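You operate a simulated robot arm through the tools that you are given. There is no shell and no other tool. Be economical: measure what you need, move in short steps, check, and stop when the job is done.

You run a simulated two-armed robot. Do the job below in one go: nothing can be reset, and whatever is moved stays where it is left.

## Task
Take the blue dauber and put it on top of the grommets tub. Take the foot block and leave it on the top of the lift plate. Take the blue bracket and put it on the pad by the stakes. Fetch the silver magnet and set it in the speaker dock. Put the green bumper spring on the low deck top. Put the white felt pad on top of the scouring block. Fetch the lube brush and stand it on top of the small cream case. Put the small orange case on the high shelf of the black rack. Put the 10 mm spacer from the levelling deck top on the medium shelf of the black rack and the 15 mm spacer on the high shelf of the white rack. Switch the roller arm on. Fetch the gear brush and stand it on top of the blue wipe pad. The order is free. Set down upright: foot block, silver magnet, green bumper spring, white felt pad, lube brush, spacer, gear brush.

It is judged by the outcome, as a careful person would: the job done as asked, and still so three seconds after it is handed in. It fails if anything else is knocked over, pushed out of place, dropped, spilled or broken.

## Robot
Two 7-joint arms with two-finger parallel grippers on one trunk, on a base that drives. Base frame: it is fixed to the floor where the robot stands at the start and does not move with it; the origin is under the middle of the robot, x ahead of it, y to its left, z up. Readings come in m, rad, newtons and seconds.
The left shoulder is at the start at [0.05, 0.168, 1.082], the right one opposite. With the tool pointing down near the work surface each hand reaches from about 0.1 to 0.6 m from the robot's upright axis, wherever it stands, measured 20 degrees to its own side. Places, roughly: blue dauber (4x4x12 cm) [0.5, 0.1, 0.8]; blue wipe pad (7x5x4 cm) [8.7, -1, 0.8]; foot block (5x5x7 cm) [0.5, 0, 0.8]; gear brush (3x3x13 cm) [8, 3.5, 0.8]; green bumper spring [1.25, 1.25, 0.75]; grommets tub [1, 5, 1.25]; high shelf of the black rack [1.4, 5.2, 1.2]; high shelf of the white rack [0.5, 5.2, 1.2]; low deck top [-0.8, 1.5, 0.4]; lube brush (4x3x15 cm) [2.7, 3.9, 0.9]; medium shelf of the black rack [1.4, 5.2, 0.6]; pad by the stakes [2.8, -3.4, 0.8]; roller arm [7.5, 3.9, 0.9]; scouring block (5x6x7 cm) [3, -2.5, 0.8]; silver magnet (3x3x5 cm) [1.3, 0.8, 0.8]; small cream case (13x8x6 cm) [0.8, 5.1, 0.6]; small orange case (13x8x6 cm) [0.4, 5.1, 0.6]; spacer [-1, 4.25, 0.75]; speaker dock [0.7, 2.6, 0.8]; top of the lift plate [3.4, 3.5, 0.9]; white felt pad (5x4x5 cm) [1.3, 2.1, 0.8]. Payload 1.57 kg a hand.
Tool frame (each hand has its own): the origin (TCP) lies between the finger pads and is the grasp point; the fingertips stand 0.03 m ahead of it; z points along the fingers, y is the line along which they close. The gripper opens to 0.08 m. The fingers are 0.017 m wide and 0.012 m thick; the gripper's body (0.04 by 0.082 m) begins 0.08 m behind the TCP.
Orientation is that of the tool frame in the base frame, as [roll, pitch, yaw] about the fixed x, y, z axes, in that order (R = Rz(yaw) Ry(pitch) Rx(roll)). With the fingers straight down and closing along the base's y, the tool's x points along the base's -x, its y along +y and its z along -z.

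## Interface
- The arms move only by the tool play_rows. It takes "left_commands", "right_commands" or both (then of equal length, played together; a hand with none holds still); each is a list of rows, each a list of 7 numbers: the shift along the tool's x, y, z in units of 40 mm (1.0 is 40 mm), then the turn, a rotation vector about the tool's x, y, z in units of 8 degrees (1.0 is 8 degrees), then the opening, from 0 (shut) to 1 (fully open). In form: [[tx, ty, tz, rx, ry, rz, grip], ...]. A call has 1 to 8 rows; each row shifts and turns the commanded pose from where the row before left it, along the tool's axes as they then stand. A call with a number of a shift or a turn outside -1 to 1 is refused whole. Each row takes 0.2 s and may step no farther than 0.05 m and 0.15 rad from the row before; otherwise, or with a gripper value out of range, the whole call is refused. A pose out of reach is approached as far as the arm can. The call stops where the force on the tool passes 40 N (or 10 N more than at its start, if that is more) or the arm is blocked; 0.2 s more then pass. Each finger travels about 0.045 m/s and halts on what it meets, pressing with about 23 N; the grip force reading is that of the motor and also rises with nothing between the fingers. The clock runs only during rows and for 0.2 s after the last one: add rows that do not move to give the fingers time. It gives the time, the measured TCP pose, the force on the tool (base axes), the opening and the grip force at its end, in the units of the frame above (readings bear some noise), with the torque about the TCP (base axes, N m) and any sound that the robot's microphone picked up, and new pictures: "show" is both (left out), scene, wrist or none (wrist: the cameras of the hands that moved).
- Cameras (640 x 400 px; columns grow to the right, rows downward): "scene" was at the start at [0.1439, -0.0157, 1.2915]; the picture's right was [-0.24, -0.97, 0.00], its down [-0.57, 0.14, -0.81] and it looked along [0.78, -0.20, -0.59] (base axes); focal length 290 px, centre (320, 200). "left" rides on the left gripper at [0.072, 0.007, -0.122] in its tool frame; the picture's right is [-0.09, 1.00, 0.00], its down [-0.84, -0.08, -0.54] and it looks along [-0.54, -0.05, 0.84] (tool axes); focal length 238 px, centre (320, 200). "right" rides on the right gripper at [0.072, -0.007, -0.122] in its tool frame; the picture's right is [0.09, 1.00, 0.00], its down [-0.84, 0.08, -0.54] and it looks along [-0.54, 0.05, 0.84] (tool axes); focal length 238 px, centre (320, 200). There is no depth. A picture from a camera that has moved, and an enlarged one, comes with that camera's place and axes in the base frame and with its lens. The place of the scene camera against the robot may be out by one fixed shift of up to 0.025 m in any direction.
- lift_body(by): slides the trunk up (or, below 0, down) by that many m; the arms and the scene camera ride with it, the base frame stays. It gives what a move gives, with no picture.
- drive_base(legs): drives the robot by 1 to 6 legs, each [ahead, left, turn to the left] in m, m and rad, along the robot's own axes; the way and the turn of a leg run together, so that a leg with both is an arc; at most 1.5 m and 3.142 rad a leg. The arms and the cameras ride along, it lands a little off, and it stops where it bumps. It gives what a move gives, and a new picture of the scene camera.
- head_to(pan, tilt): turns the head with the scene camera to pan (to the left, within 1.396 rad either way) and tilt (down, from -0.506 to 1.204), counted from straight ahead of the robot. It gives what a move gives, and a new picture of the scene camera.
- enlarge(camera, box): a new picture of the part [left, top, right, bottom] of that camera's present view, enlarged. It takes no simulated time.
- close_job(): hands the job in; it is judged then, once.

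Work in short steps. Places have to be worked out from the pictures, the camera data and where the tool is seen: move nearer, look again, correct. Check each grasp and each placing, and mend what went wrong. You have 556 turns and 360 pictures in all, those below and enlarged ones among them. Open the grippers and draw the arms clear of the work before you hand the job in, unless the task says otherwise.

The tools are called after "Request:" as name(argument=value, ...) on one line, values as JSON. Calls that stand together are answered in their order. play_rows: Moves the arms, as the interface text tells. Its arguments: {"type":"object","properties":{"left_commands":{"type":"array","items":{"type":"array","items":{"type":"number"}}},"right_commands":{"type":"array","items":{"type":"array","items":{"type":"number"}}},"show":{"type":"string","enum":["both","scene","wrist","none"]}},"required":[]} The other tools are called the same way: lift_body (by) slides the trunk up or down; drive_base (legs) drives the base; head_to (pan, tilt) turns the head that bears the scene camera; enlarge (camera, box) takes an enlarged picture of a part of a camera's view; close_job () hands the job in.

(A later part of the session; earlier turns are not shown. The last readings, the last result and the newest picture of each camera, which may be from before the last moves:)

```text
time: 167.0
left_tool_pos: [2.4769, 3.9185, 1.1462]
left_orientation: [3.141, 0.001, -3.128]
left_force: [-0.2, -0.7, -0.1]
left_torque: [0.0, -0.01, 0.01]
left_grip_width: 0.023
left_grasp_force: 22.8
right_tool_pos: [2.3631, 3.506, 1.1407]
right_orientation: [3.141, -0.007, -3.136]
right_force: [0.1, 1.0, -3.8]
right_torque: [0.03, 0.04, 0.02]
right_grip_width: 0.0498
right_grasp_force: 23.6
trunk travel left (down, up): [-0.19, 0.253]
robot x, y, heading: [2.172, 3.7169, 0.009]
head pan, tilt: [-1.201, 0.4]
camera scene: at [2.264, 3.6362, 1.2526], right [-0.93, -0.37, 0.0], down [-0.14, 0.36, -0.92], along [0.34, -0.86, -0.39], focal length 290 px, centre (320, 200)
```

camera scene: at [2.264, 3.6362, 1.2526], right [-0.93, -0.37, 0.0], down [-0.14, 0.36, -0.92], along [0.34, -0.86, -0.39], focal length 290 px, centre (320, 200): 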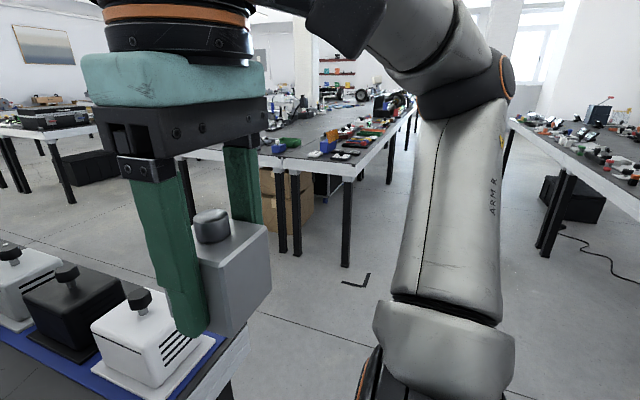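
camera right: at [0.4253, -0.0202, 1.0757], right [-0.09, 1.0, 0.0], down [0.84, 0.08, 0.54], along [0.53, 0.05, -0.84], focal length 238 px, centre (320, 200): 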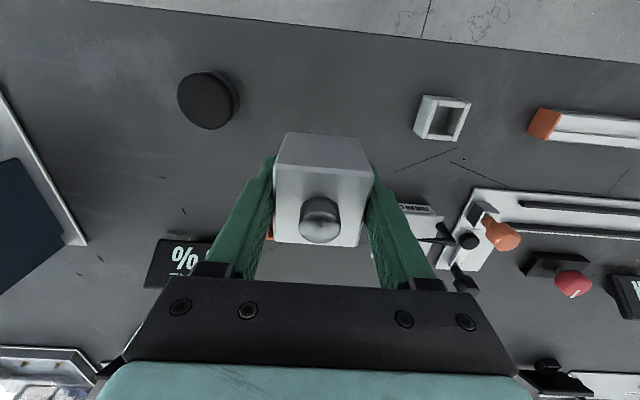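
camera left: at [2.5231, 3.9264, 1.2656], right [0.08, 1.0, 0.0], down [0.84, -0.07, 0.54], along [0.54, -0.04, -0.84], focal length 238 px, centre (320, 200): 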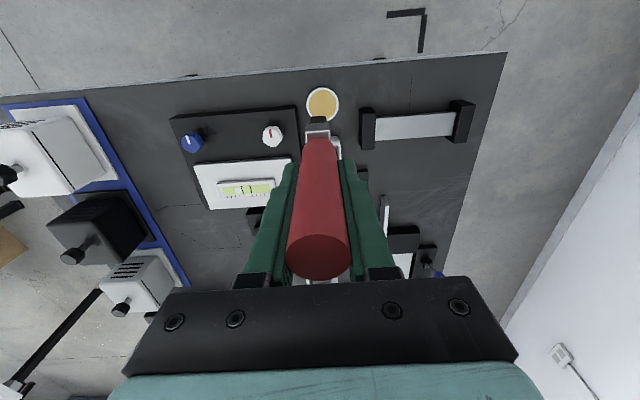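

Space between the tables south of here (y 2.07–3.14) is wide enough. Drive south, then east to x≈3.26, then turn north.

Request:
drive_base(legs=[[0, -1.1, 0], [1.1, 0, 0], [0, 0, 1.563]])

Request:
head_to(pan=-0.1, tilt=0.5)

```text
time: 181.6
left_tool_pos: [3.1042, 2.9544, 1.1469]
left_orientation: [-3.141, 0.002, -1.588]
left_force: [-0.5, 0.6, 0.0]
left_torque: [0.01, -0.01, 0.03]
left_grip_width: 0.0223
left_grasp_force: 23.0
right_tool_pos: [3.5127, 2.8281, 1.1403]
right_orientation: [3.14, -0.007, -1.597]
right_force: [0.1, 0.1, -3.4]
right_torque: [-0.03, 0.02, -0.01]
right_grip_width: 0.0498
right_grasp_force: 23.3
trunk travel left (down, up): [-0.19, 0.253]
robot x, y, heading: [3.2987, 2.6418, 1.547]
head pan, tilt: [-1.201, 0.4]
camera scene: at [3.4039, 2.719, 1.2526], right [0.34, -0.94, 0.0], down [-0.37, -0.13, -0.92], along [0.87, 0.31, -0.39], focal length 290 px, centre (320, 200)
```

scene: 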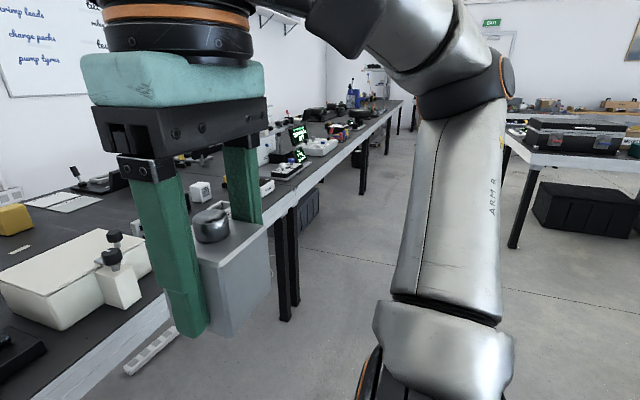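

```text
time: 183.0
left_tool_pos: [3.1042, 2.9538, 1.146]
left_orientation: [3.141, 0.001, -1.587]
left_force: [-0.7, -1.2, -0.7]
left_torque: [0.03, -0.01, -0.01]
left_grip_width: 0.0224
left_grasp_force: 23.3
right_tool_pos: [3.5127, 2.8273, 1.1413]
right_orientation: [3.14, -0.006, -1.598]
right_force: [-0.6, -0.8, -3.6]
right_torque: [-0.03, -0.03, 0.02]
right_grip_width: 0.0498
right_grasp_force: 23.0
trunk travel left (down, up): [-0.19, 0.253]
robot x, y, heading: [3.2934, 2.6399, 1.546]
head pan, tilt: [-0.099, 0.499]
camera scene: at [3.3282, 2.7779, 1.2435], right [0.99, -0.12, 0.0], down [-0.06, -0.47, -0.88], along [0.11, 0.87, -0.48], focal length 290 px, centre (320, 200)
```

scene: 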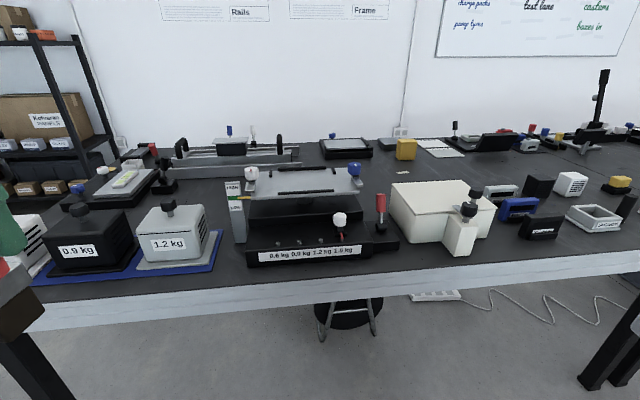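

The lift plate is right ahead, with a scale and a weight label on its base. Enlarge for detail.

Request:
enlarge(camera="scene", box=[210, 150, 410, 280])

```text
3.08 times, centred on (310, 215) of scene
camera zoom: at [3.3282, 2.7779, 1.2435], right [0.99, -0.12, 0.0], down [-0.06, -0.47, -0.88], along [0.11, 0.87, -0.48], focal length 892 px, centre (351, 154)
```

zoom: 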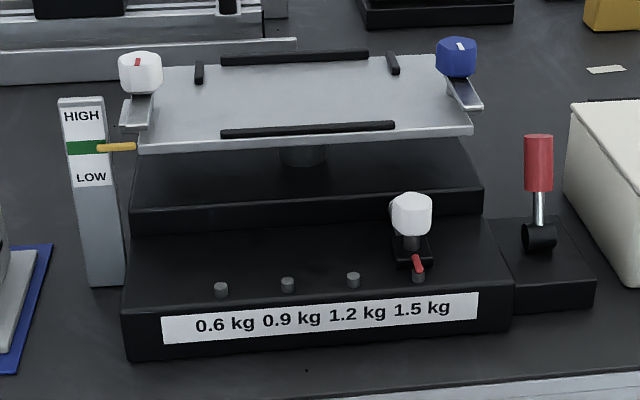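

Plate top ≈0.91, centre ≈(3.44,3.48); the table edge is at y≈3.25. I drive 0.2 m closer (same stand-off as at the first table).

Request:
drive_base(legs=[[0.22, 0, 0.025]])

Request:
head_to(pan=-0.1, tilt=1.1)

```text
time: 184.7
left_tool_pos: [3.1, 3.1707, 1.1466]
left_orientation: [3.142, 0.003, -1.563]
left_force: [-0.5, 0.2, -0.9]
left_torque: [-0.02, 0.02, -0.02]
left_grip_width: 0.0228
left_grasp_force: 23.2
right_tool_pos: [3.5105, 3.0568, 1.1412]
right_orientation: [-3.141, -0.007, -1.569]
right_force: [-0.2, 0.5, -3.2]
right_torque: [0.0, 0.02, 0.04]
right_grip_width: 0.0496
right_grasp_force: 23.2
trunk travel left (down, up): [-0.19, 0.253]
robot x, y, heading: [3.2991, 2.8638, 1.574]
head pan, tilt: [-0.099, 0.499]
camera scene: at [3.3274, 3.0011, 1.2434], right [1.0, -0.1, 0.0], down [-0.05, -0.48, -0.88], along [0.09, 0.87, -0.48], focal length 290 px, centre (320, 200)
```

scene: 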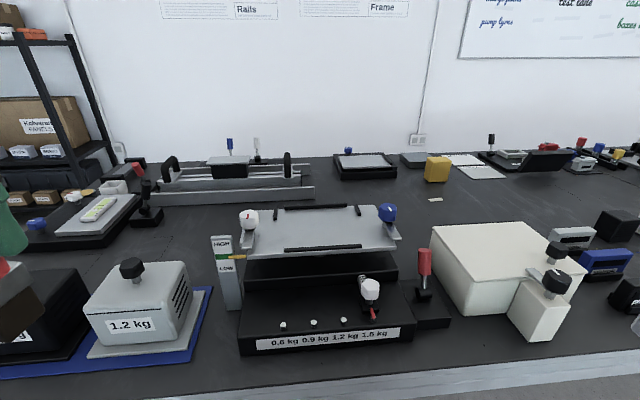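

```text
time: 185.7
left_tool_pos: [3.0987, 3.1711, 1.1464]
left_orientation: [-3.141, 0.001, -1.564]
left_force: [-0.5, 0.6, -1.4]
left_torque: [-0.01, -0.03, -0.03]
left_grip_width: 0.0224
left_grasp_force: 22.8
right_tool_pos: [3.5116, 3.0551, 1.1409]
right_orientation: [-3.142, -0.007, -1.571]
right_force: [-0.5, 0.6, -2.0]
right_torque: [-0.04, 0.0, -0.02]
right_grip_width: 0.0497
right_grasp_force: 22.6
trunk travel left (down, up): [-0.19, 0.253]
robot x, y, heading: [3.3043, 2.8674, 1.569]
head pan, tilt: [-0.099, 1.1]
camera scene: at [3.3247, 2.973, 1.1958], right [1.0, -0.1, 0.0], down [-0.09, -0.89, -0.45], along [0.04, 0.45, -0.89], focal length 290 px, centre (320, 200)
```

scene: 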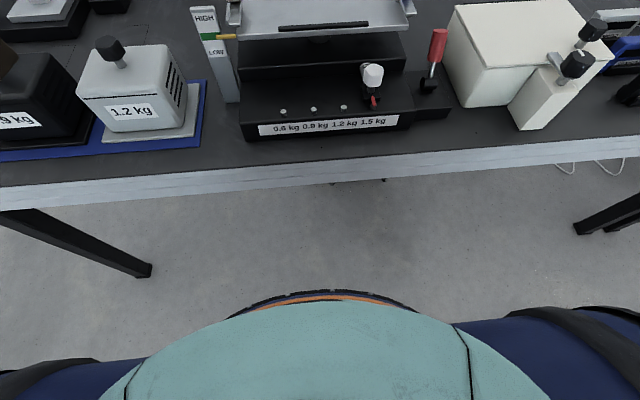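

Body still has ~0.2 m to the table edge. Drive 0.1 m ahead and 0.1 m left so the plate (centre ≈(3.375,3.51), top ≈0.90) falls in the right hand's reach.

Request:
drive_base(legs=[[0.11, 0.1, 0]])

Request:
play_rows(right_commands=[[-1, 0, 0, 0, 0, 0, 0], [-1, 0, 0, 0, 0, 0, 0], [-1, 0, 0, 0, 0, 0, 0], [-1, 0, 0, 0, 0, 0, 0], [-1, 0, 0, 0, 0, 0, 0], [-1, 0.2, 0, 0, 0, 0, 0], [-0.8, 0.3, 0, 0, 0, 0, 0], [0, 0, 0, 0, 0, 0, 0]], show="both")

```text
time: 187.0
left_tool_pos: [3.0009, 3.2819, 1.147]
left_orientation: [-3.14, 0.002, -1.568]
left_force: [-0.8, -0.4, -1.0]
left_torque: [-0.01, 0.03, -0.01]
left_grip_width: 0.0229
left_grasp_force: 23.3
right_tool_pos: [3.4133, 3.1663, 1.14]
right_orientation: [3.142, -0.005, -1.575]
right_force: [0.5, 0.0, -3.4]
right_torque: [-0.05, 0.02, 0.02]
right_grip_width: 0.0498
right_grasp_force: 23.2
trunk travel left (down, up): [-0.19, 0.253]
robot x, y, heading: [3.2013, 2.9741, 1.566]
head pan, tilt: [-0.099, 1.1]
camera scene: at [3.2265, 3.0838, 1.1957], right [0.99, -0.1, 0.0], down [-0.09, -0.89, -0.45], along [0.05, 0.45, -0.89], focal length 290 px, centre (320, 200)
```

scene: 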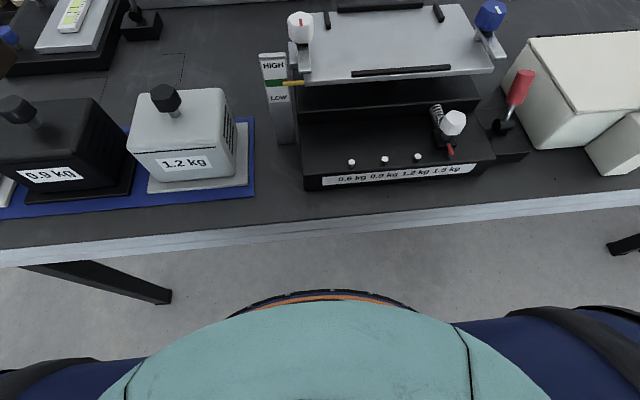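

```text
time: 188.8
left_tool_pos: [3.0016, 3.2816, 1.1457]
left_orientation: [3.141, 0.003, -1.568]
left_force: [0.7, -0.1, -0.6]
left_torque: [-0.03, -0.02, 0.02]
left_grip_width: 0.0226
left_grasp_force: 23.4
right_tool_pos: [3.4173, 3.4087, 1.1136]
right_orientation: [3.139, -0.004, -1.576]
right_force: [0.3, 0.4, -2.6]
right_torque: [0.0, -0.02, -0.03]
right_grip_width: 0.0498
right_grasp_force: 22.9
right hand out of reach, approached as far as the arm can: row 6, 7
trunk travel left (down, up): [-0.19, 0.253]
robot x, y, heading: [3.2016, 2.9731, 1.568]
head pan, tilt: [-0.099, 1.1]
camera scene: at [3.2268, 3.0835, 1.1958], right [0.99, -0.1, 0.0], down [-0.09, -0.89, -0.45], along [0.05, 0.45, -0.89], focal length 290 px, centre (320, 200)
camera right: at [3.4231, 3.3371, 1.2356], right [-1.0, -0.09, 0.0], down [-0.07, 0.84, 0.54], along [-0.05, 0.54, -0.84], focal length 238 px, centre (320, 200)
```

scene: 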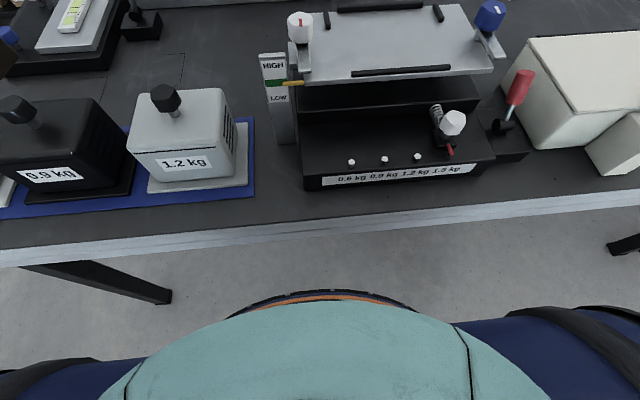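
right: 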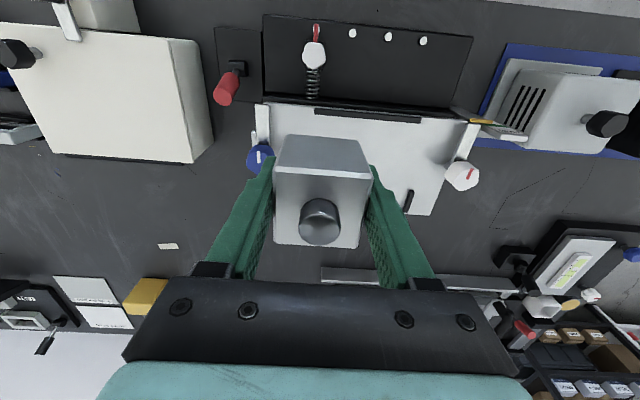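

Plate measured at x 3.20–3.49, y 3.405–3.566. Drive 0.05 closer and raise the trunk 0.08 to gain reach at plate height.

Request:
drive_base(legs=[[0.05, 0, 0]])

Request:
lift_body(by=0.08)

Request:
play_rows(right_commands=[[0, 0.6, 1, 0, 0, 0, 0], [0, 0.6, 1, 0, 0, 0, 0], [-0.2, 0.6, 1, 0, 0, 0, 0], [-0.3, 0, 1, 0, 0, 0, 0], [-0.3, 0, 0, 0, 0, 0, 0], [0, 0, 0, 0, 0, 0, 0]], show="both")

```text
time: 189.8
left_tool_pos: [3.0021, 3.3319, 1.1465]
left_orientation: [3.14, 0.003, -1.566]
left_force: [1.2, 0.1, -0.5]
left_torque: [-0.01, -0.03, -0.02]
left_grip_width: 0.0227
left_grasp_force: 23.0
right_tool_pos: [3.4169, 3.4586, 1.1143]
right_orientation: [3.139, -0.003, -1.575]
right_force: [0.7, 0.1, -3.1]
right_torque: [-0.02, -0.01, 0.0]
right_grip_width: 0.0499
right_grasp_force: 23.2
trunk travel left (down, up): [-0.19, 0.253]
robot x, y, heading: [3.2027, 3.0267, 1.571]
head pan, tilt: [-0.099, 1.1]
camera scene: at [3.2269, 3.1343, 1.1957], right [0.99, -0.1, 0.0], down [-0.09, -0.89, -0.45], along [0.05, 0.45, -0.89], focal length 290 px, centre (320, 200)
```

scene: 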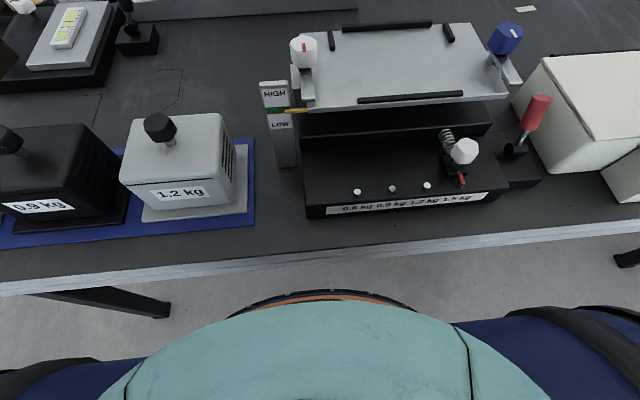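

```text
time: 190.9
left_tool_pos: [3.0015, 3.3323, 1.2264]
left_orientation: [-3.141, 0.003, -1.565]
left_force: [0.4, 0.4, 0.0]
left_torque: [0.02, -0.02, 0.0]
left_grip_width: 0.0226
left_grasp_force: 22.9
right_tool_pos: [3.4164, 3.4594, 1.1935]
right_orientation: [3.14, -0.004, -1.574]
right_force: [0.1, 0.1, -3.3]
right_torque: [0.0, -0.04, 0.01]
right_grip_width: 0.0497
right_grasp_force: 22.7
trunk travel left (down, up): [-0.27, 0.173]
robot x, y, heading: [3.2003, 3.026, 1.566]
head pan, tilt: [-0.099, 1.1]
```

```text
time: 192.3
left_tool_pos: [3.0019, 3.333, 1.2253]
left_orientation: [-3.141, 0.001, -1.565]
left_force: [0.6, 0.0, 0.2]
left_torque: [0.01, 0.05, 0.01]
left_grip_width: 0.0229
left_grasp_force: 23.0
right_tool_pos: [3.3622, 3.4869, 1.044]
right_orientation: [3.138, -0.001, -1.574]
right_force: [0.1, -0.1, -2.5]
right_torque: [0.03, 0.0, -0.04]
right_grip_width: 0.05
right_grasp_force: 22.8
right hand out of reach, approached as far as the arm can: row 3, 5
trunk travel left (down, up): [-0.27, 0.173]
robot x, y, heading: [3.2016, 3.0214, 1.57]
head pan, tilt: [-0.099, 1.1]
camera scene: at [3.2268, 3.1338, 1.2757], right [0.99, -0.1, 0.0], down [-0.09, -0.89, -0.45], along [0.05, 0.45, -0.89], focal length 290 px, centre (320, 200)
camera right: at [3.3674, 3.4156, 1.1659], right [-1.0, -0.09, 0.0], down [-0.07, 0.84, 0.54], along [-0.05, 0.54, -0.84], focal length 238 px, centre (320, 200)
```

scene: 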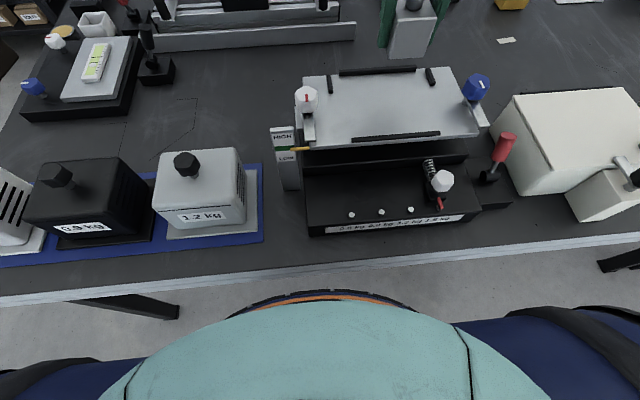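
right: 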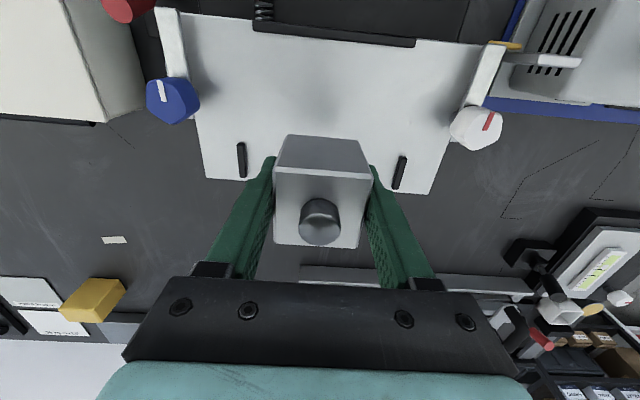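

The block is right over the plate's centre (3.355,3.485). Lower straight down toward it.

Request:
play_rows(right_commands=[[0, 0, 0.6, 0, 0, 0, 0], [0, 0, 0.6, 0, 0, 0, 0], [0, 0, 0.5, 0, 0, 0, 0], [0, 0, 0.3, 0, 0, 0, 0], [0, 0, 0, 0, 0, 0, 0]], show="scene")

Request:
enlarge(camera="scene", box=[260, 0, 500, 160])

```text
time: 193.5
left_tool_pos: [3.001, 3.3326, 1.2261]
left_orientation: [3.141, 0.003, -1.566]
left_force: [0.8, 0.3, -0.5]
left_torque: [0.01, -0.01, 0.0]
left_grip_width: 0.0225
left_grasp_force: 23.0
right_tool_pos: [3.3592, 3.4878, 0.9631]
right_orientation: [3.14, -0.005, -1.575]
right_force: [-0.3, 0.2, -4.0]
right_torque: [-0.01, -0.01, -0.01]
right_grip_width: 0.05
right_grasp_force: 23.6
trunk travel left (down, up): [-0.27, 0.173]
robot x, y, heading: [3.1994, 3.024, 1.568]
head pan, tilt: [-0.099, 1.1]
camera scene: at [3.2268, 3.1337, 1.2758], right [0.99, -0.1, 0.0], down [-0.09, -0.89, -0.45], along [0.05, 0.45, -0.89], focal length 290 px, centre (320, 200)
```

scene: 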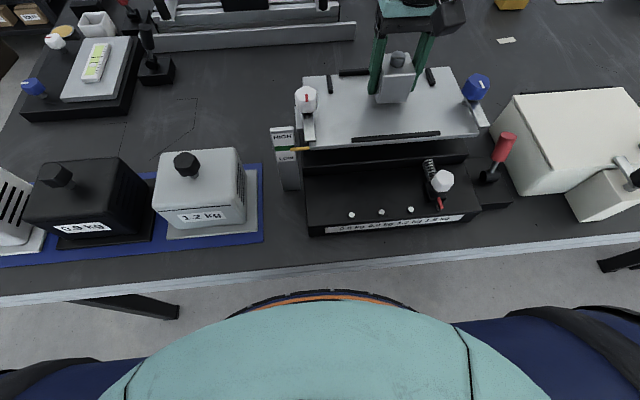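

```text
2.50 times, centred on (380, 80) of scene
camera zoom: at [3.2268, 3.1337, 1.2758], right [0.99, -0.1, 0.0], down [-0.09, -0.89, -0.45], along [0.05, 0.45, -0.89], focal length 724 px, centre (170, 500)
```

zoom: 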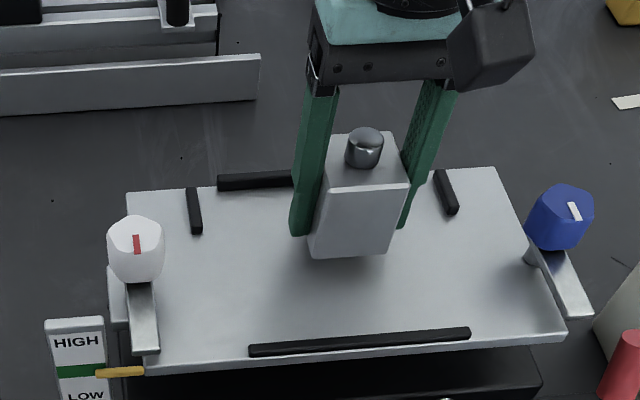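

Close to the plate. Lower in small steps watching the force.

Request:
play_rows(right_commands=[[0, 0, 0.12, 0, 0, 0, 0], [0, 0, 0.12, 0, 0, 0, 0], [0, 0, 0, 0, 0, 0, 0]], show="none")

Request:
play_rows(right_commands=[[0, 0, 0.1, 0, 0, 0, 0], [0, 0, 0, 0, 0, 0, 0]], show="none")

```text
time: 194.3
left_tool_pos: [3.0024, 3.3328, 1.2268]
left_orientation: [-3.141, 0.002, -1.566]
left_force: [-0.4, -0.2, -1.0]
left_torque: [0.01, -0.03, -0.01]
left_grip_width: 0.0228
left_grasp_force: 22.8
right_tool_pos: [3.3596, 3.4881, 0.9548]
right_orientation: [-3.141, -0.004, -1.572]
right_force: [0.1, 0.3, -3.8]
right_torque: [-0.01, -0.02, -0.01]
right_grip_width: 0.0498
right_grasp_force: 23.0
trunk travel left (down, up): [-0.27, 0.173]
robot x, y, heading: [3.2018, 3.0238, 1.567]
head pan, tilt: [-0.099, 1.1]
```

```text
time: 194.9
left_tool_pos: [3.0014, 3.3322, 1.2265]
left_orientation: [3.141, 0.002, -1.566]
left_force: [0.2, 0.0, -0.8]
left_torque: [-0.02, -0.03, 0.02]
left_grip_width: 0.0229
left_grasp_force: 22.8
right_tool_pos: [3.3592, 3.4881, 0.9504]
right_orientation: [3.139, -0.006, -1.574]
right_force: [-0.4, 0.5, -1.4]
right_torque: [-0.03, -0.04, 0.03]
right_grip_width: 0.0499
right_grasp_force: 22.9
trunk travel left (down, up): [-0.27, 0.173]
robot x, y, heading: [3.2028, 3.0263, 1.571]
head pan, tilt: [-0.099, 1.1]
```

Contact beginning (force −3.8 → −1.4 N). A touch lower, then release.

Request:
play_rows(right_commands=[[0, 0, 0.06, 0, 0, 0, 0], [0, 0, 0, 0, 0, 0, 0]], show="none")

Request:
play_rows(right_commands=[[0, 0, 0, 0, 0, 0, 0.75], [0, 0, 0, 0, 0, 0, 0.85], [0, 0, 0, 0, 0, 0, 1], [0, 0, 0, 0, 0, 0, 1]], show="scene")

```text
time: 195.5
left_tool_pos: [3.0019, 3.332, 1.2265]
left_orientation: [-3.141, 0.003, -1.565]
left_force: [0.6, 0.5, -0.3]
left_torque: [-0.03, 0.0, -0.02]
left_grip_width: 0.0227
left_grasp_force: 22.7
right_tool_pos: [3.3591, 3.4879, 0.9512]
right_orientation: [3.141, -0.002, -1.573]
right_force: [1.5, -0.3, 12.0]
right_torque: [-0.34, -0.3, 0.02]
right_grip_width: 0.0497
right_grasp_force: 22.7
trunk travel left (down, up): [-0.27, 0.173]
robot x, y, heading: [3.201, 3.0274, 1.562]
head pan, tilt: [-0.099, 1.1]
```

```text
time: 196.5
left_tool_pos: [3.0021, 3.3327, 1.2272]
left_orientation: [3.141, 0.002, -1.566]
left_force: [-0.2, 0.0, -0.1]
left_torque: [0.04, 0.01, 0.02]
left_grip_width: 0.0226
left_grasp_force: 23.0
right_tool_pos: [3.3605, 3.4888, 0.949]
right_orientation: [3.14, -0.007, -1.574]
right_force: [0.5, -0.3, 0.4]
right_torque: [-0.02, -0.02, -0.02]
right_grip_width: 0.0801
right_grasp_force: 0.0
trunk travel left (down, up): [-0.27, 0.173]
robot x, y, heading: [3.2041, 3.0244, 1.566]
head pan, tilt: [-0.099, 1.1]
camera scene: at [3.2268, 3.1335, 1.2758], right [0.99, -0.1, 0.0], down [-0.09, -0.89, -0.45], along [0.05, 0.45, -0.89], focal length 290 px, centre (320, 200)
```

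scene: 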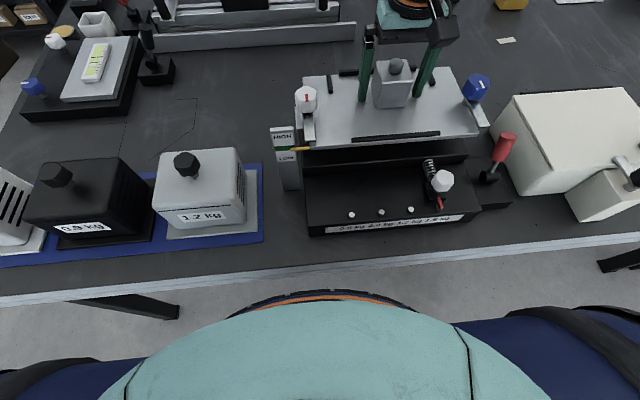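

Block stands on the plate. Raise the right hand straight up, then draw back and check.

Request:
play_rows(right_commands=[[0, 0, -0.8, 0, 0, 0, 1], [0, 0, -1, 0, 0, 0, 1], [0, 0, -1, 0, 0, 0, 1], [0.8, 0, -0.6, 0, 0, 0, 1], [1, 0, 0, 0, 0, 0, 1], [1, 0, 0, 0, 0, 0, 1], [1, -0.2, 0, 0, 0, 0, 1], [1, -0.2, 0, 0, 0, 0, 1]], show="scene")

Request:
enlarge(camera="scene", box=[260, 0, 500, 160])

```text
time: 198.3
left_tool_pos: [3.0023, 3.3321, 1.2265]
left_orientation: [-3.141, 0.002, -1.565]
left_force: [0.3, -0.4, -0.3]
left_torque: [0.04, 0.02, 0.0]
left_grip_width: 0.023
left_grasp_force: 22.7
right_tool_pos: [3.3767, 3.2967, 1.0844]
right_orientation: [3.14, -0.004, -1.575]
right_force: [0.6, 0.0, -0.8]
right_torque: [0.01, -0.02, 0.04]
right_grip_width: 0.0799
right_grasp_force: 0.1
trunk travel left (down, up): [-0.27, 0.173]
robot x, y, heading: [3.202, 3.0271, 1.567]
head pan, tilt: [-0.099, 1.1]
camera scene: at [3.2269, 3.133, 1.2758], right [0.99, -0.1, 0.0], down [-0.09, -0.89, -0.45], along [0.05, 0.45, -0.89], focal length 290 px, centre (320, 200)
```

scene: 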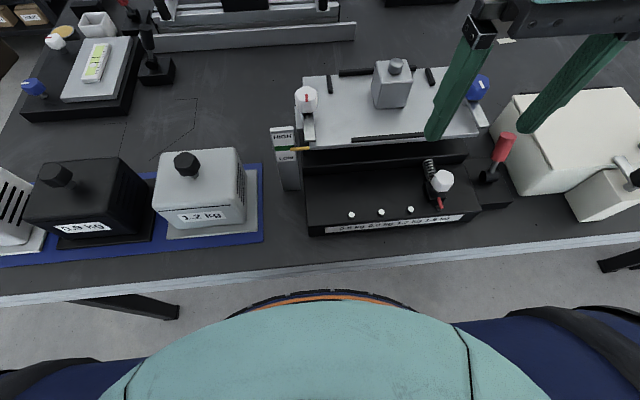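

```text
2.50 times, centred on (380, 80) of scene
camera zoom: at [3.2269, 3.133, 1.2758], right [0.99, -0.1, 0.0], down [-0.09, -0.89, -0.45], along [0.05, 0.45, -0.89], focal length 724 px, centre (170, 500)
```

zoom: 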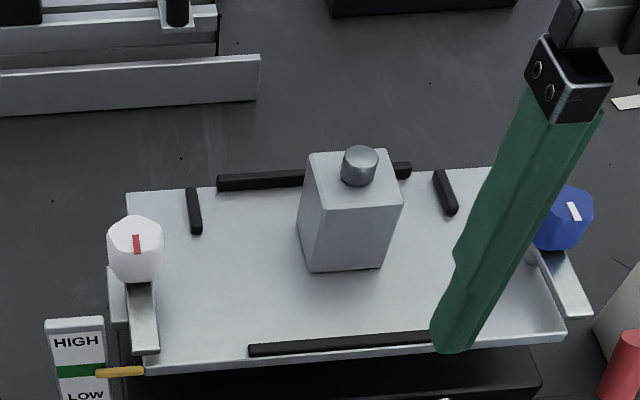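

Foot block done. Now take the lube brush to the white rack: back out, strafe west, drive north, strafe to the cream case.

Request:
drive_base(legs=[[-0.4, 0, 0], [0, 1.15, 0], [1.4, 0, 0], [0.3, 0, 0]])

Request:
drive_base(legs=[[0, 1.06, 0]])

Request:
lift_body(by=-0.21)

Request:
head_to(pan=0.1, tilt=0.6)

```text
time: 214.5
left_tool_pos: [1.8147, 4.6074, 1.2271]
left_orientation: [-3.141, 0.001, -1.554]
left_force: [0.1, 0.1, 0.7]
left_torque: [-0.01, 0.06, 0.05]
left_grip_width: 0.0225
left_grasp_force: 23.2
right_tool_pos: [2.1914, 4.5764, 1.0841]
right_orientation: [-3.141, -0.005, -1.566]
right_force: [0.1, -0.9, -0.6]
right_torque: [-0.02, 0.02, 0.01]
right_grip_width: 0.0797
right_grasp_force: 0.1
trunk travel left (down, up): [-0.27, 0.173]
robot x, y, heading: [2.0163, 4.3002, 1.579]
head pan, tilt: [-0.099, 1.1]
camera scene: at [2.0426, 4.4108, 1.2757], right [1.0, -0.09, 0.0], down [-0.08, -0.89, -0.45], along [0.04, 0.45, -0.89], focal length 290 px, centre (320, 200)
```

scene: 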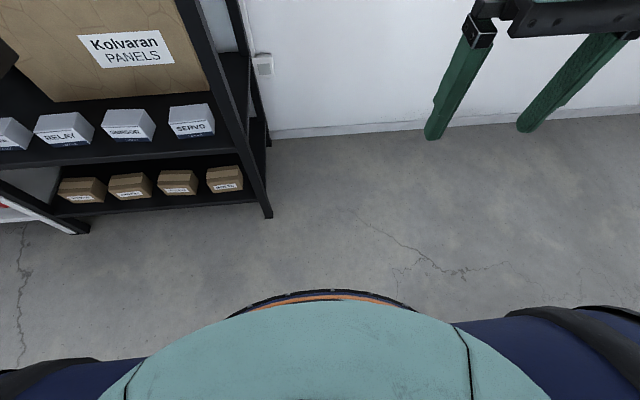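

```text
time: 219.8
left_tool_pos: [0.7915, 4.6217, 1.2273]
left_orientation: [3.14, 0.002, -1.587]
left_force: [0.1, 0.5, -0.6]
left_torque: [0.01, 0.02, 0.0]
left_grip_width: 0.0228
left_grasp_force: 22.2
right_tool_pos: [1.166, 4.5785, 1.0843]
right_orientation: [3.14, -0.004, -1.597]
right_force: [0.5, 0.1, 0.3]
right_torque: [-0.03, -0.02, 0.02]
right_grip_width: 0.0802
right_grasp_force: 0.1
trunk travel left (down, up): [-0.27, 0.173]
robot x, y, heading: [0.9839, 4.3105, 1.544]
head pan, tilt: [-0.099, 1.1]
camera scene: at [1.0124, 4.4186, 1.2758], right [0.99, -0.12, 0.0], down [-0.11, -0.88, -0.45], along [0.06, 0.45, -0.89], focal length 290 px, centre (320, 200)
```

scene: 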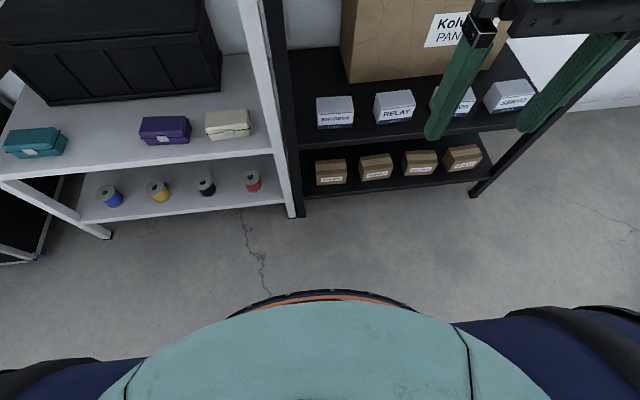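

```text
time: 222.1
left_tool_pos: [0.7928, 4.6223, 1.0167]
left_orientation: [-3.141, 0.001, -1.587]
left_force: [0.7, -0.2, -0.5]
left_torque: [-0.02, 0.02, -0.02]
left_grip_width: 0.0228
left_grasp_force: 23.3
right_tool_pos: [1.167, 4.5781, 0.8751]
right_orientation: [3.139, -0.003, -1.597]
right_force: [-0.2, 0.0, 0.8]
right_torque: [-0.02, -0.01, 0.0]
right_grip_width: 0.0799
right_grasp_force: 0.1
trunk travel left (down, up): [-0.06, 0.383]
robot x, y, heading: [0.9841, 4.3137, 1.55]
head pan, tilt: [-0.099, 1.1]
```

```text
time: 223.0
left_tool_pos: [0.7938, 4.6226, 1.0167]
left_orientation: [3.141, 0.001, -1.586]
left_force: [0.5, -0.1, -1.3]
left_torque: [-0.01, 0.0, 0.01]
left_grip_width: 0.0226
left_grasp_force: 22.5
right_tool_pos: [1.1665, 4.578, 0.8747]
right_orientation: [3.14, -0.005, -1.597]
right_force: [0.6, -0.3, -0.3]
right_torque: [-0.02, -0.01, -0.02]
right_grip_width: 0.08
right_grasp_force: 0.1
trunk travel left (down, up): [-0.06, 0.383]
robot x, y, heading: [0.9828, 4.3115, 1.548]
head pan, tilt: [0.099, 0.6]
camera scene: at [0.9982, 4.4441, 1.1043], right [1.0, 0.07, 0.0], down [0.04, -0.56, -0.82], along [-0.06, 0.82, -0.57], focal length 290 px, centre (320, 200)
```

scene: 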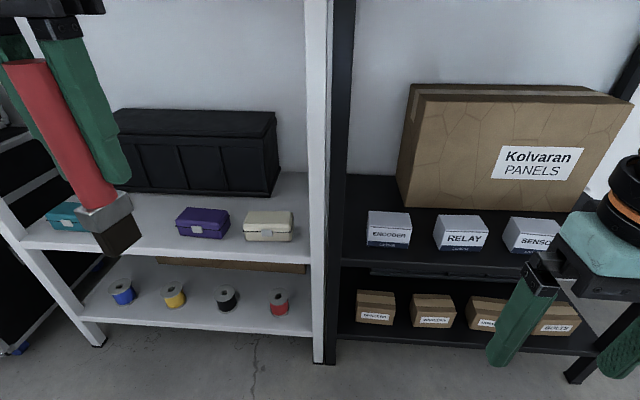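

Brush has a flat square bristle end. Drive in 0.24 m, then lower and move over the cream case (≈(0.81,5.06), top 0.60).

Request:
drive_base(legs=[[0.24, 0, 0.022]])

Request:
play_rows(left_commands=[[0, 0, 1, 0, 0, 0, 0], [0, 0, 1, 0, 0, 0, 0], [0, 0, 1, 0, 0, 0, 0], [0, 0, 1, 0, 0, 0, 0], [0, 0, 0.8, 0, 0, 0, 0], [-1, 0, 0, 0, 0, 0, 0], [-1, 0, 0, 0, 0, 0, 0], [0, 0, 0, 0, 0, 0, 0]], show="both")

```text
time: 224.8
left_tool_pos: [0.7858, 4.8589, 1.0147]
left_orientation: [3.141, 0.004, -1.554]
left_force: [0.7, 0.3, -0.6]
left_torque: [0.0, -0.01, 0.01]
left_grip_width: 0.0229
left_grasp_force: 22.9
right_tool_pos: [1.1597, 4.8277, 0.8744]
right_orientation: [3.14, -0.005, -1.566]
right_force: [-0.1, 0.7, -0.9]
right_torque: [0.01, 0.01, 0.02]
right_grip_width: 0.0799
right_grasp_force: 0.0
trunk travel left (down, up): [-0.06, 0.383]
robot x, y, heading: [0.9862, 4.5534, 1.572]
head pan, tilt: [0.099, 0.6]
camera scene: at [0.9968, 4.6869, 1.1044], right [0.99, 0.1, 0.0], down [0.06, -0.56, -0.83], along [-0.09, 0.82, -0.56], focal length 290 px, centre (320, 200)
```

scene: 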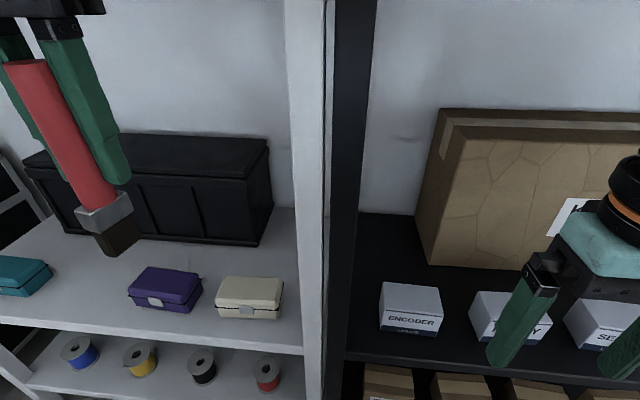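

```text
time: 226.6
left_tool_pos: [0.7835, 4.9381, 0.8253]
left_orientation: [3.141, 0.002, -1.556]
left_force: [-0.3, -0.3, -0.3]
left_torque: [0.02, -0.04, -0.01]
left_grip_width: 0.0227
left_grasp_force: 22.7
right_tool_pos: [1.1604, 4.8267, 0.874]
right_orientation: [3.139, -0.005, -1.566]
right_force: [-0.4, -0.4, -0.2]
right_torque: [-0.01, 0.0, -0.01]
right_grip_width: 0.0803
right_grasp_force: 0.1
trunk travel left (down, up): [-0.06, 0.383]
robot x, y, heading: [0.9857, 4.5521, 1.58]
head pan, tilt: [0.099, 0.6]
camera scene: at [0.9968, 4.6869, 1.1044], right [0.99, 0.1, 0.0], down [0.06, -0.56, -0.83], along [-0.09, 0.82, -0.57], focal length 290 px, centre (320, 200)
camera left: at [0.7771, 4.8656, 0.9472], right [-1.0, 0.08, 0.0], down [0.07, 0.84, 0.54], along [0.04, 0.54, -0.84], focal length 238 px, centre (320, 200)
```

scene: 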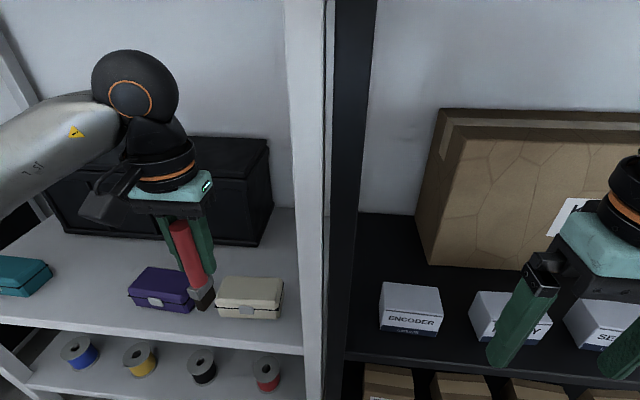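
left: 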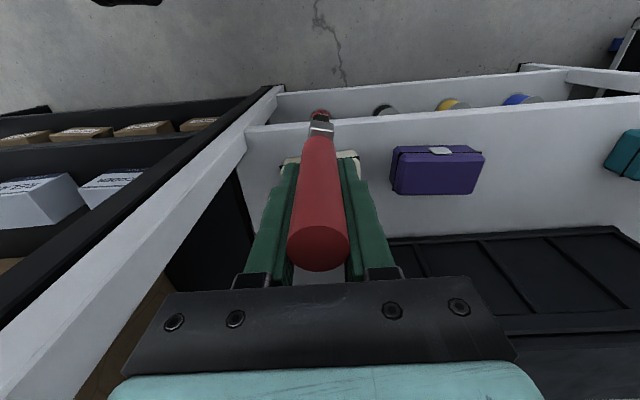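

Cream case centre x≈0.786. Move forward over it (y≈5.06) and check.

Request:
play_rows(left_commands=[[-1, 0, 0, 0, 0, 0, 0], [-1, 0, 0, 0, 0, 0, 0], [-1, 0, 0.5, 0, 0, 0, 0], [0, 0, 0.6, 0, 0, 0, 0], [0, 0, 0, 0, 0, 0, 0]], show="both")

Request:
enlarge(camera="scene", box=[130, 180, 310, 340])

```text
time: 227.8
left_tool_pos: [0.7819, 5.0586, 0.7796]
left_orientation: [-3.141, 0.003, -1.556]
left_force: [0.1, 0.3, -1.2]
left_torque: [-0.05, 0.0, -0.01]
left_grip_width: 0.0228
left_grasp_force: 22.9
right_tool_pos: [1.1609, 4.8269, 0.8736]
right_orientation: [3.14, -0.005, -1.566]
right_force: [-0.5, -0.1, 1.2]
right_torque: [0.04, -0.01, -0.01]
right_grip_width: 0.0801
right_grasp_force: 0.0
trunk travel left (down, up): [-0.06, 0.383]
robot x, y, heading: [0.985, 4.5555, 1.577]
head pan, tilt: [0.099, 0.6]
camera scene: at [0.9967, 4.6869, 1.1044], right [0.99, 0.1, 0.0], down [0.06, -0.56, -0.83], along [-0.09, 0.82, -0.56], focal length 290 px, centre (320, 200)
camera left: at [0.7763, 4.9849, 0.9012], right [-1.0, 0.08, 0.0], down [0.07, 0.84, 0.54], along [0.04, 0.54, -0.84], focal length 238 px, centre (320, 200)
```

scene: 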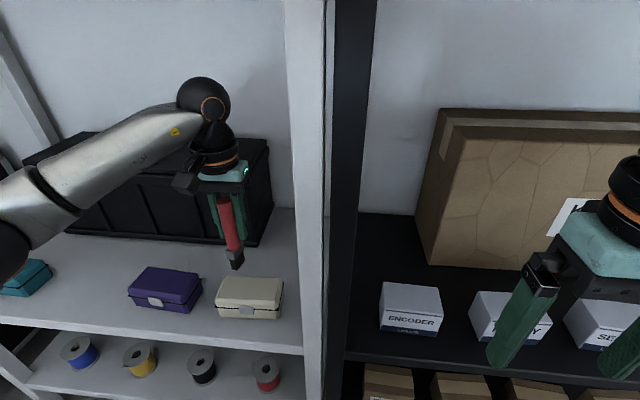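
left: 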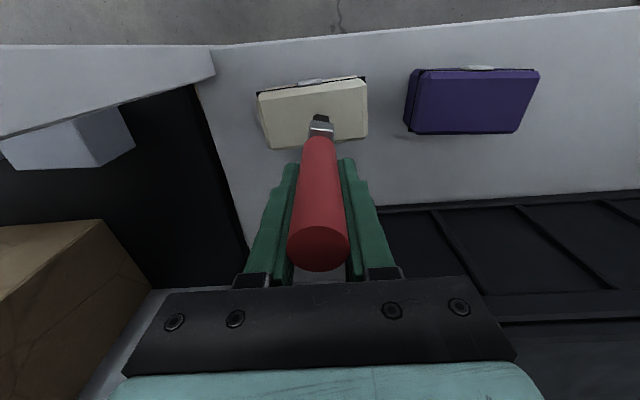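

```text
2.50 times, centred on (220, 260) of scene
camera zoom: at [0.9967, 4.6869, 1.1044], right [0.99, 0.1, 0.0], down [0.06, -0.56, -0.83], along [-0.09, 0.82, -0.56], focal length 724 px, centre (570, 50)
```

zoom: 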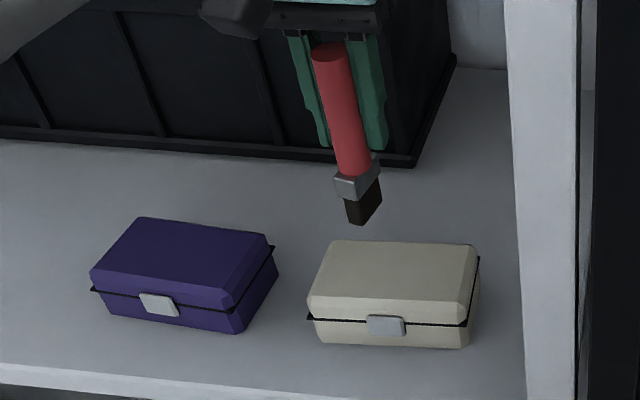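

Case top centre ≈(0.788,5.054). Small correction and lower in steps.

Request:
play_rows(left_commands=[[0.08, -0.15, 0.4, 0, 0, 0, 0], [0, 0, 0.4, 0, 0, 0, 0], [0, 0, 0.3, 0, 0, 0, 0], [0, 0, 0.15, 0, 0, 0, 0], [0, 0, 0, 0, 0, 0, 0]], show="none")

Request:
enlarge(camera="scene", box=[130, 180, 310, 340])

```text
time: 229.0
left_tool_pos: [0.7877, 5.059, 0.7311]
left_orientation: [-3.141, 0.002, -1.557]
left_force: [0.2, 0.3, 0.0]
left_torque: [0.0, 0.02, 0.02]
left_grip_width: 0.0223
left_grasp_force: 23.3
right_tool_pos: [1.161, 4.8277, 0.8747]
right_orientation: [3.141, -0.005, -1.565]
right_force: [-0.7, -0.3, -0.1]
right_torque: [0.0, 0.0, 0.02]
right_grip_width: 0.0799
right_grasp_force: 0.0
trunk travel left (down, up): [-0.06, 0.383]
robot x, y, heading: [0.9865, 4.5511, 1.572]
head pan, tilt: [0.099, 0.6]
```

```text
2.50 times, centred on (220, 260) of scene
camera zoom: at [0.9968, 4.6869, 1.1044], right [0.99, 0.1, 0.0], down [0.06, -0.56, -0.83], along [-0.09, 0.82, -0.56], focal length 724 px, centre (570, 50)
```

zoom: 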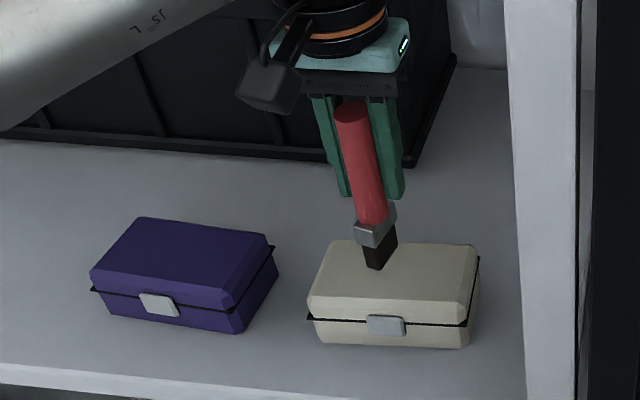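

Tip just above the lid. Continue in small steps.

Request:
play_rows(left_commands=[[0, -0.1, 0.15, 0, 0, 0, 0], [0, 0, 0.1, 0, 0, 0, 0], [0, 0, 0, 0, 0, 0, 0]], show="none")

Request:
play_rows(left_commands=[[0, 0, 0.1, 0, 0, 0, 0], [0, 0, 0, 0, 0, 0, 0]], show="none")

Request:
enlarge(camera="scene", box=[130, 180, 310, 340])

```text
time: 229.8
left_tool_pos: [0.7925, 5.0567, 0.7206]
left_orientation: [3.14, 0.004, -1.558]
left_force: [0.1, -1.1, -0.6]
left_torque: [-0.05, 0.02, -0.03]
left_grip_width: 0.0229
left_grasp_force: 22.5
right_tool_pos: [1.1607, 4.8261, 0.8739]
right_orientation: [3.139, -0.004, -1.565]
right_force: [0.0, 0.8, 0.9]
right_torque: [-0.02, 0.01, 0.02]
right_grip_width: 0.0801
right_grasp_force: 0.0
trunk travel left (down, up): [-0.06, 0.383]
robot x, y, heading: [0.9892, 4.5519, 1.576]
head pan, tilt: [0.099, 0.6]
```

```text
time: 230.4
left_tool_pos: [0.7926, 5.0559, 0.7173]
left_orientation: [-3.141, 0.003, -1.558]
left_force: [0.7, -0.3, 0.5]
left_torque: [0.03, -0.01, 0.01]
left_grip_width: 0.0224
left_grasp_force: 23.1
right_tool_pos: [1.1614, 4.8265, 0.8738]
right_orientation: [3.14, -0.005, -1.565]
right_force: [0.3, 0.2, 0.8]
right_torque: [-0.03, -0.03, -0.02]
right_grip_width: 0.0799
right_grasp_force: 0.1
trunk travel left (down, up): [-0.06, 0.383]
robot x, y, heading: [0.9895, 4.557, 1.577]
head pan, tilt: [0.099, 0.6]
```

```text
2.50 times, centred on (220, 260) of scene
camera zoom: at [0.9968, 4.6869, 1.1044], right [0.99, 0.1, 0.0], down [0.06, -0.56, -0.83], along [-0.09, 0.82, -0.56], focal length 724 px, centre (570, 50)
```

zoom: 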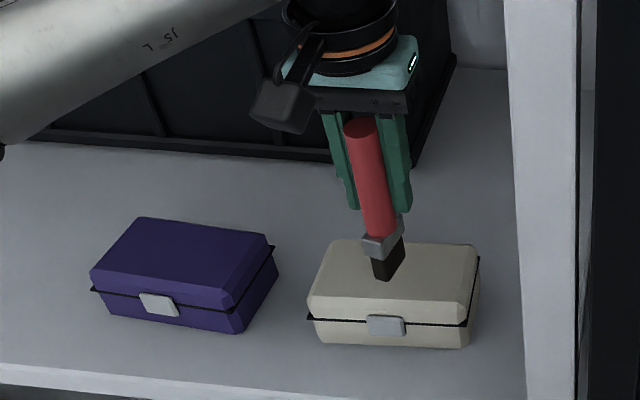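

Request:
play_rows(left_commands=[[0, 0, 0.1, 0, 0, 0, 0], [0, 0, 0, 0, 0, 0, 0]], show="none")

Request:
play_rows(left_commands=[[0, 0, 0.1, 0, 0, 0, 0], [0, 0, 0, 0, 0, 0, 0]], show="wrist")

```text
time: 231.0
left_tool_pos: [0.7926, 5.0573, 0.7115]
left_orientation: [3.141, 0.003, -1.558]
left_force: [0.4, -0.2, 0.3]
left_torque: [-0.01, -0.04, -0.01]
left_grip_width: 0.0225
left_grasp_force: 22.8
right_tool_pos: [1.1608, 4.8271, 0.8741]
right_orientation: [3.139, -0.005, -1.566]
right_force: [-0.2, 0.5, -0.8]
right_torque: [0.0, 0.0, -0.03]
right_grip_width: 0.0801
right_grasp_force: 0.1
trunk travel left (down, up): [-0.06, 0.383]
robot x, y, heading: [0.9836, 4.5544, 1.576]
head pan, tilt: [0.099, 0.6]
```

```text
time: 231.6
left_tool_pos: [0.7923, 5.0571, 0.709]
left_orientation: [-3.141, 0.004, -1.556]
left_force: [-1.7, 0.5, -0.4]
left_torque: [0.01, 0.0, -0.02]
left_grip_width: 0.0227
left_grasp_force: 23.4
right_tool_pos: [1.1617, 4.8264, 0.8741]
right_orientation: [3.14, -0.005, -1.566]
right_force: [-0.3, -0.5, -0.1]
right_torque: [-0.03, -0.01, 0.0]
right_grip_width: 0.0801
right_grasp_force: 0.0
trunk travel left (down, up): [-0.06, 0.383]
robot x, y, heading: [0.9812, 4.5537, 1.574]
head pan, tilt: [0.099, 0.6]
camera left: at [0.7874, 4.9844, 0.8298], right [-1.0, 0.08, 0.0], down [0.07, 0.84, 0.54], along [0.04, 0.54, -0.84], focal length 238 px, centre (320, 200)
```

left: 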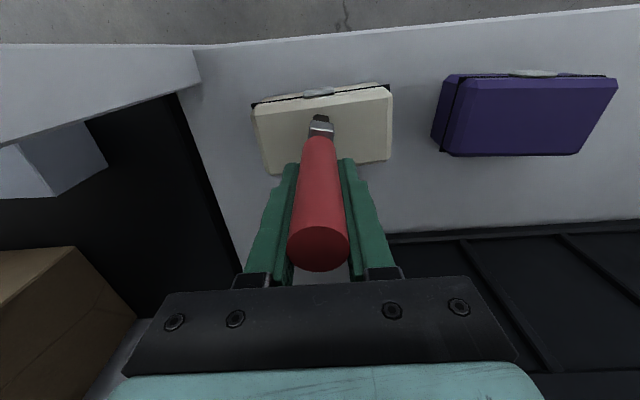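

Request:
play_rows(left_commands=[[0, 0, 0.1, 0, 0, 0, 0], [0, 0, 0, 0, 0, 0, 0]], show="none")

Request:
play_rows(left_commands=[[0, 0, 0.1, 0, 0, 0, 0], [0, 0, 0, 0, 0, 0, 0]], show="none")

Request:
enlarge(camera="scene", box=[180, 210, 300, 330])

```text
time: 232.2
left_tool_pos: [0.7924, 5.0581, 0.7044]
left_orientation: [3.141, 0.001, -1.557]
left_force: [0.1, 0.2, -0.3]
left_torque: [-0.01, -0.02, -0.03]
left_grip_width: 0.0227
left_grasp_force: 23.2
right_tool_pos: [1.1612, 4.8265, 0.8747]
right_orientation: [3.139, -0.004, -1.566]
right_force: [-0.1, -0.7, 0.2]
right_torque: [0.02, 0.01, 0.01]
right_grip_width: 0.0798
right_grasp_force: 0.1
trunk travel left (down, up): [-0.06, 0.383]
robot x, y, heading: [0.9877, 4.5502, 1.574]
head pan, tilt: [0.099, 0.6]
```

```text
time: 232.8
left_tool_pos: [0.792, 5.0585, 0.7041]
left_orientation: [3.142, 0.005, -1.557]
left_force: [1.0, -2.1, 12.0]
left_torque: [-0.47, 0.03, 0.01]
left_grip_width: 0.0226
left_grasp_force: 22.9
right_tool_pos: [1.1617, 4.8254, 0.8746]
right_orientation: [3.139, -0.002, -1.565]
right_force: [0.4, 1.1, 0.0]
right_torque: [0.02, -0.04, -0.01]
right_grip_width: 0.0797
right_grasp_force: 0.0
trunk travel left (down, up): [-0.06, 0.383]
robot x, y, heading: [0.9903, 4.549, 1.58]
head pan, tilt: [0.099, 0.6]
```

```text
3.33 times, centred on (240, 270) of scene
camera zoom: at [0.9971, 4.6859, 1.1047], right [0.99, 0.1, 0.0], down [0.06, -0.56, -0.83], along [-0.09, 0.82, -0.56], focal length 966 px, centre (587, -33)
```

zoom: 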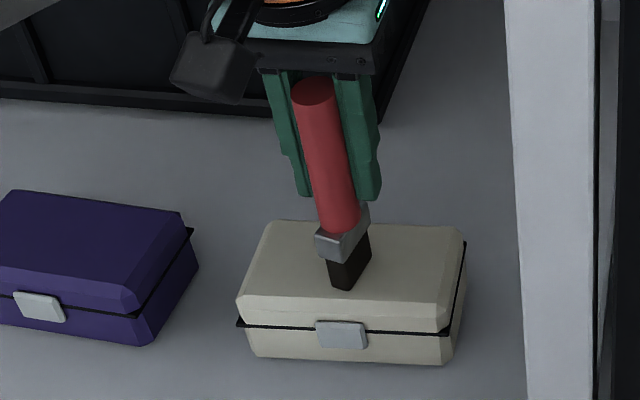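

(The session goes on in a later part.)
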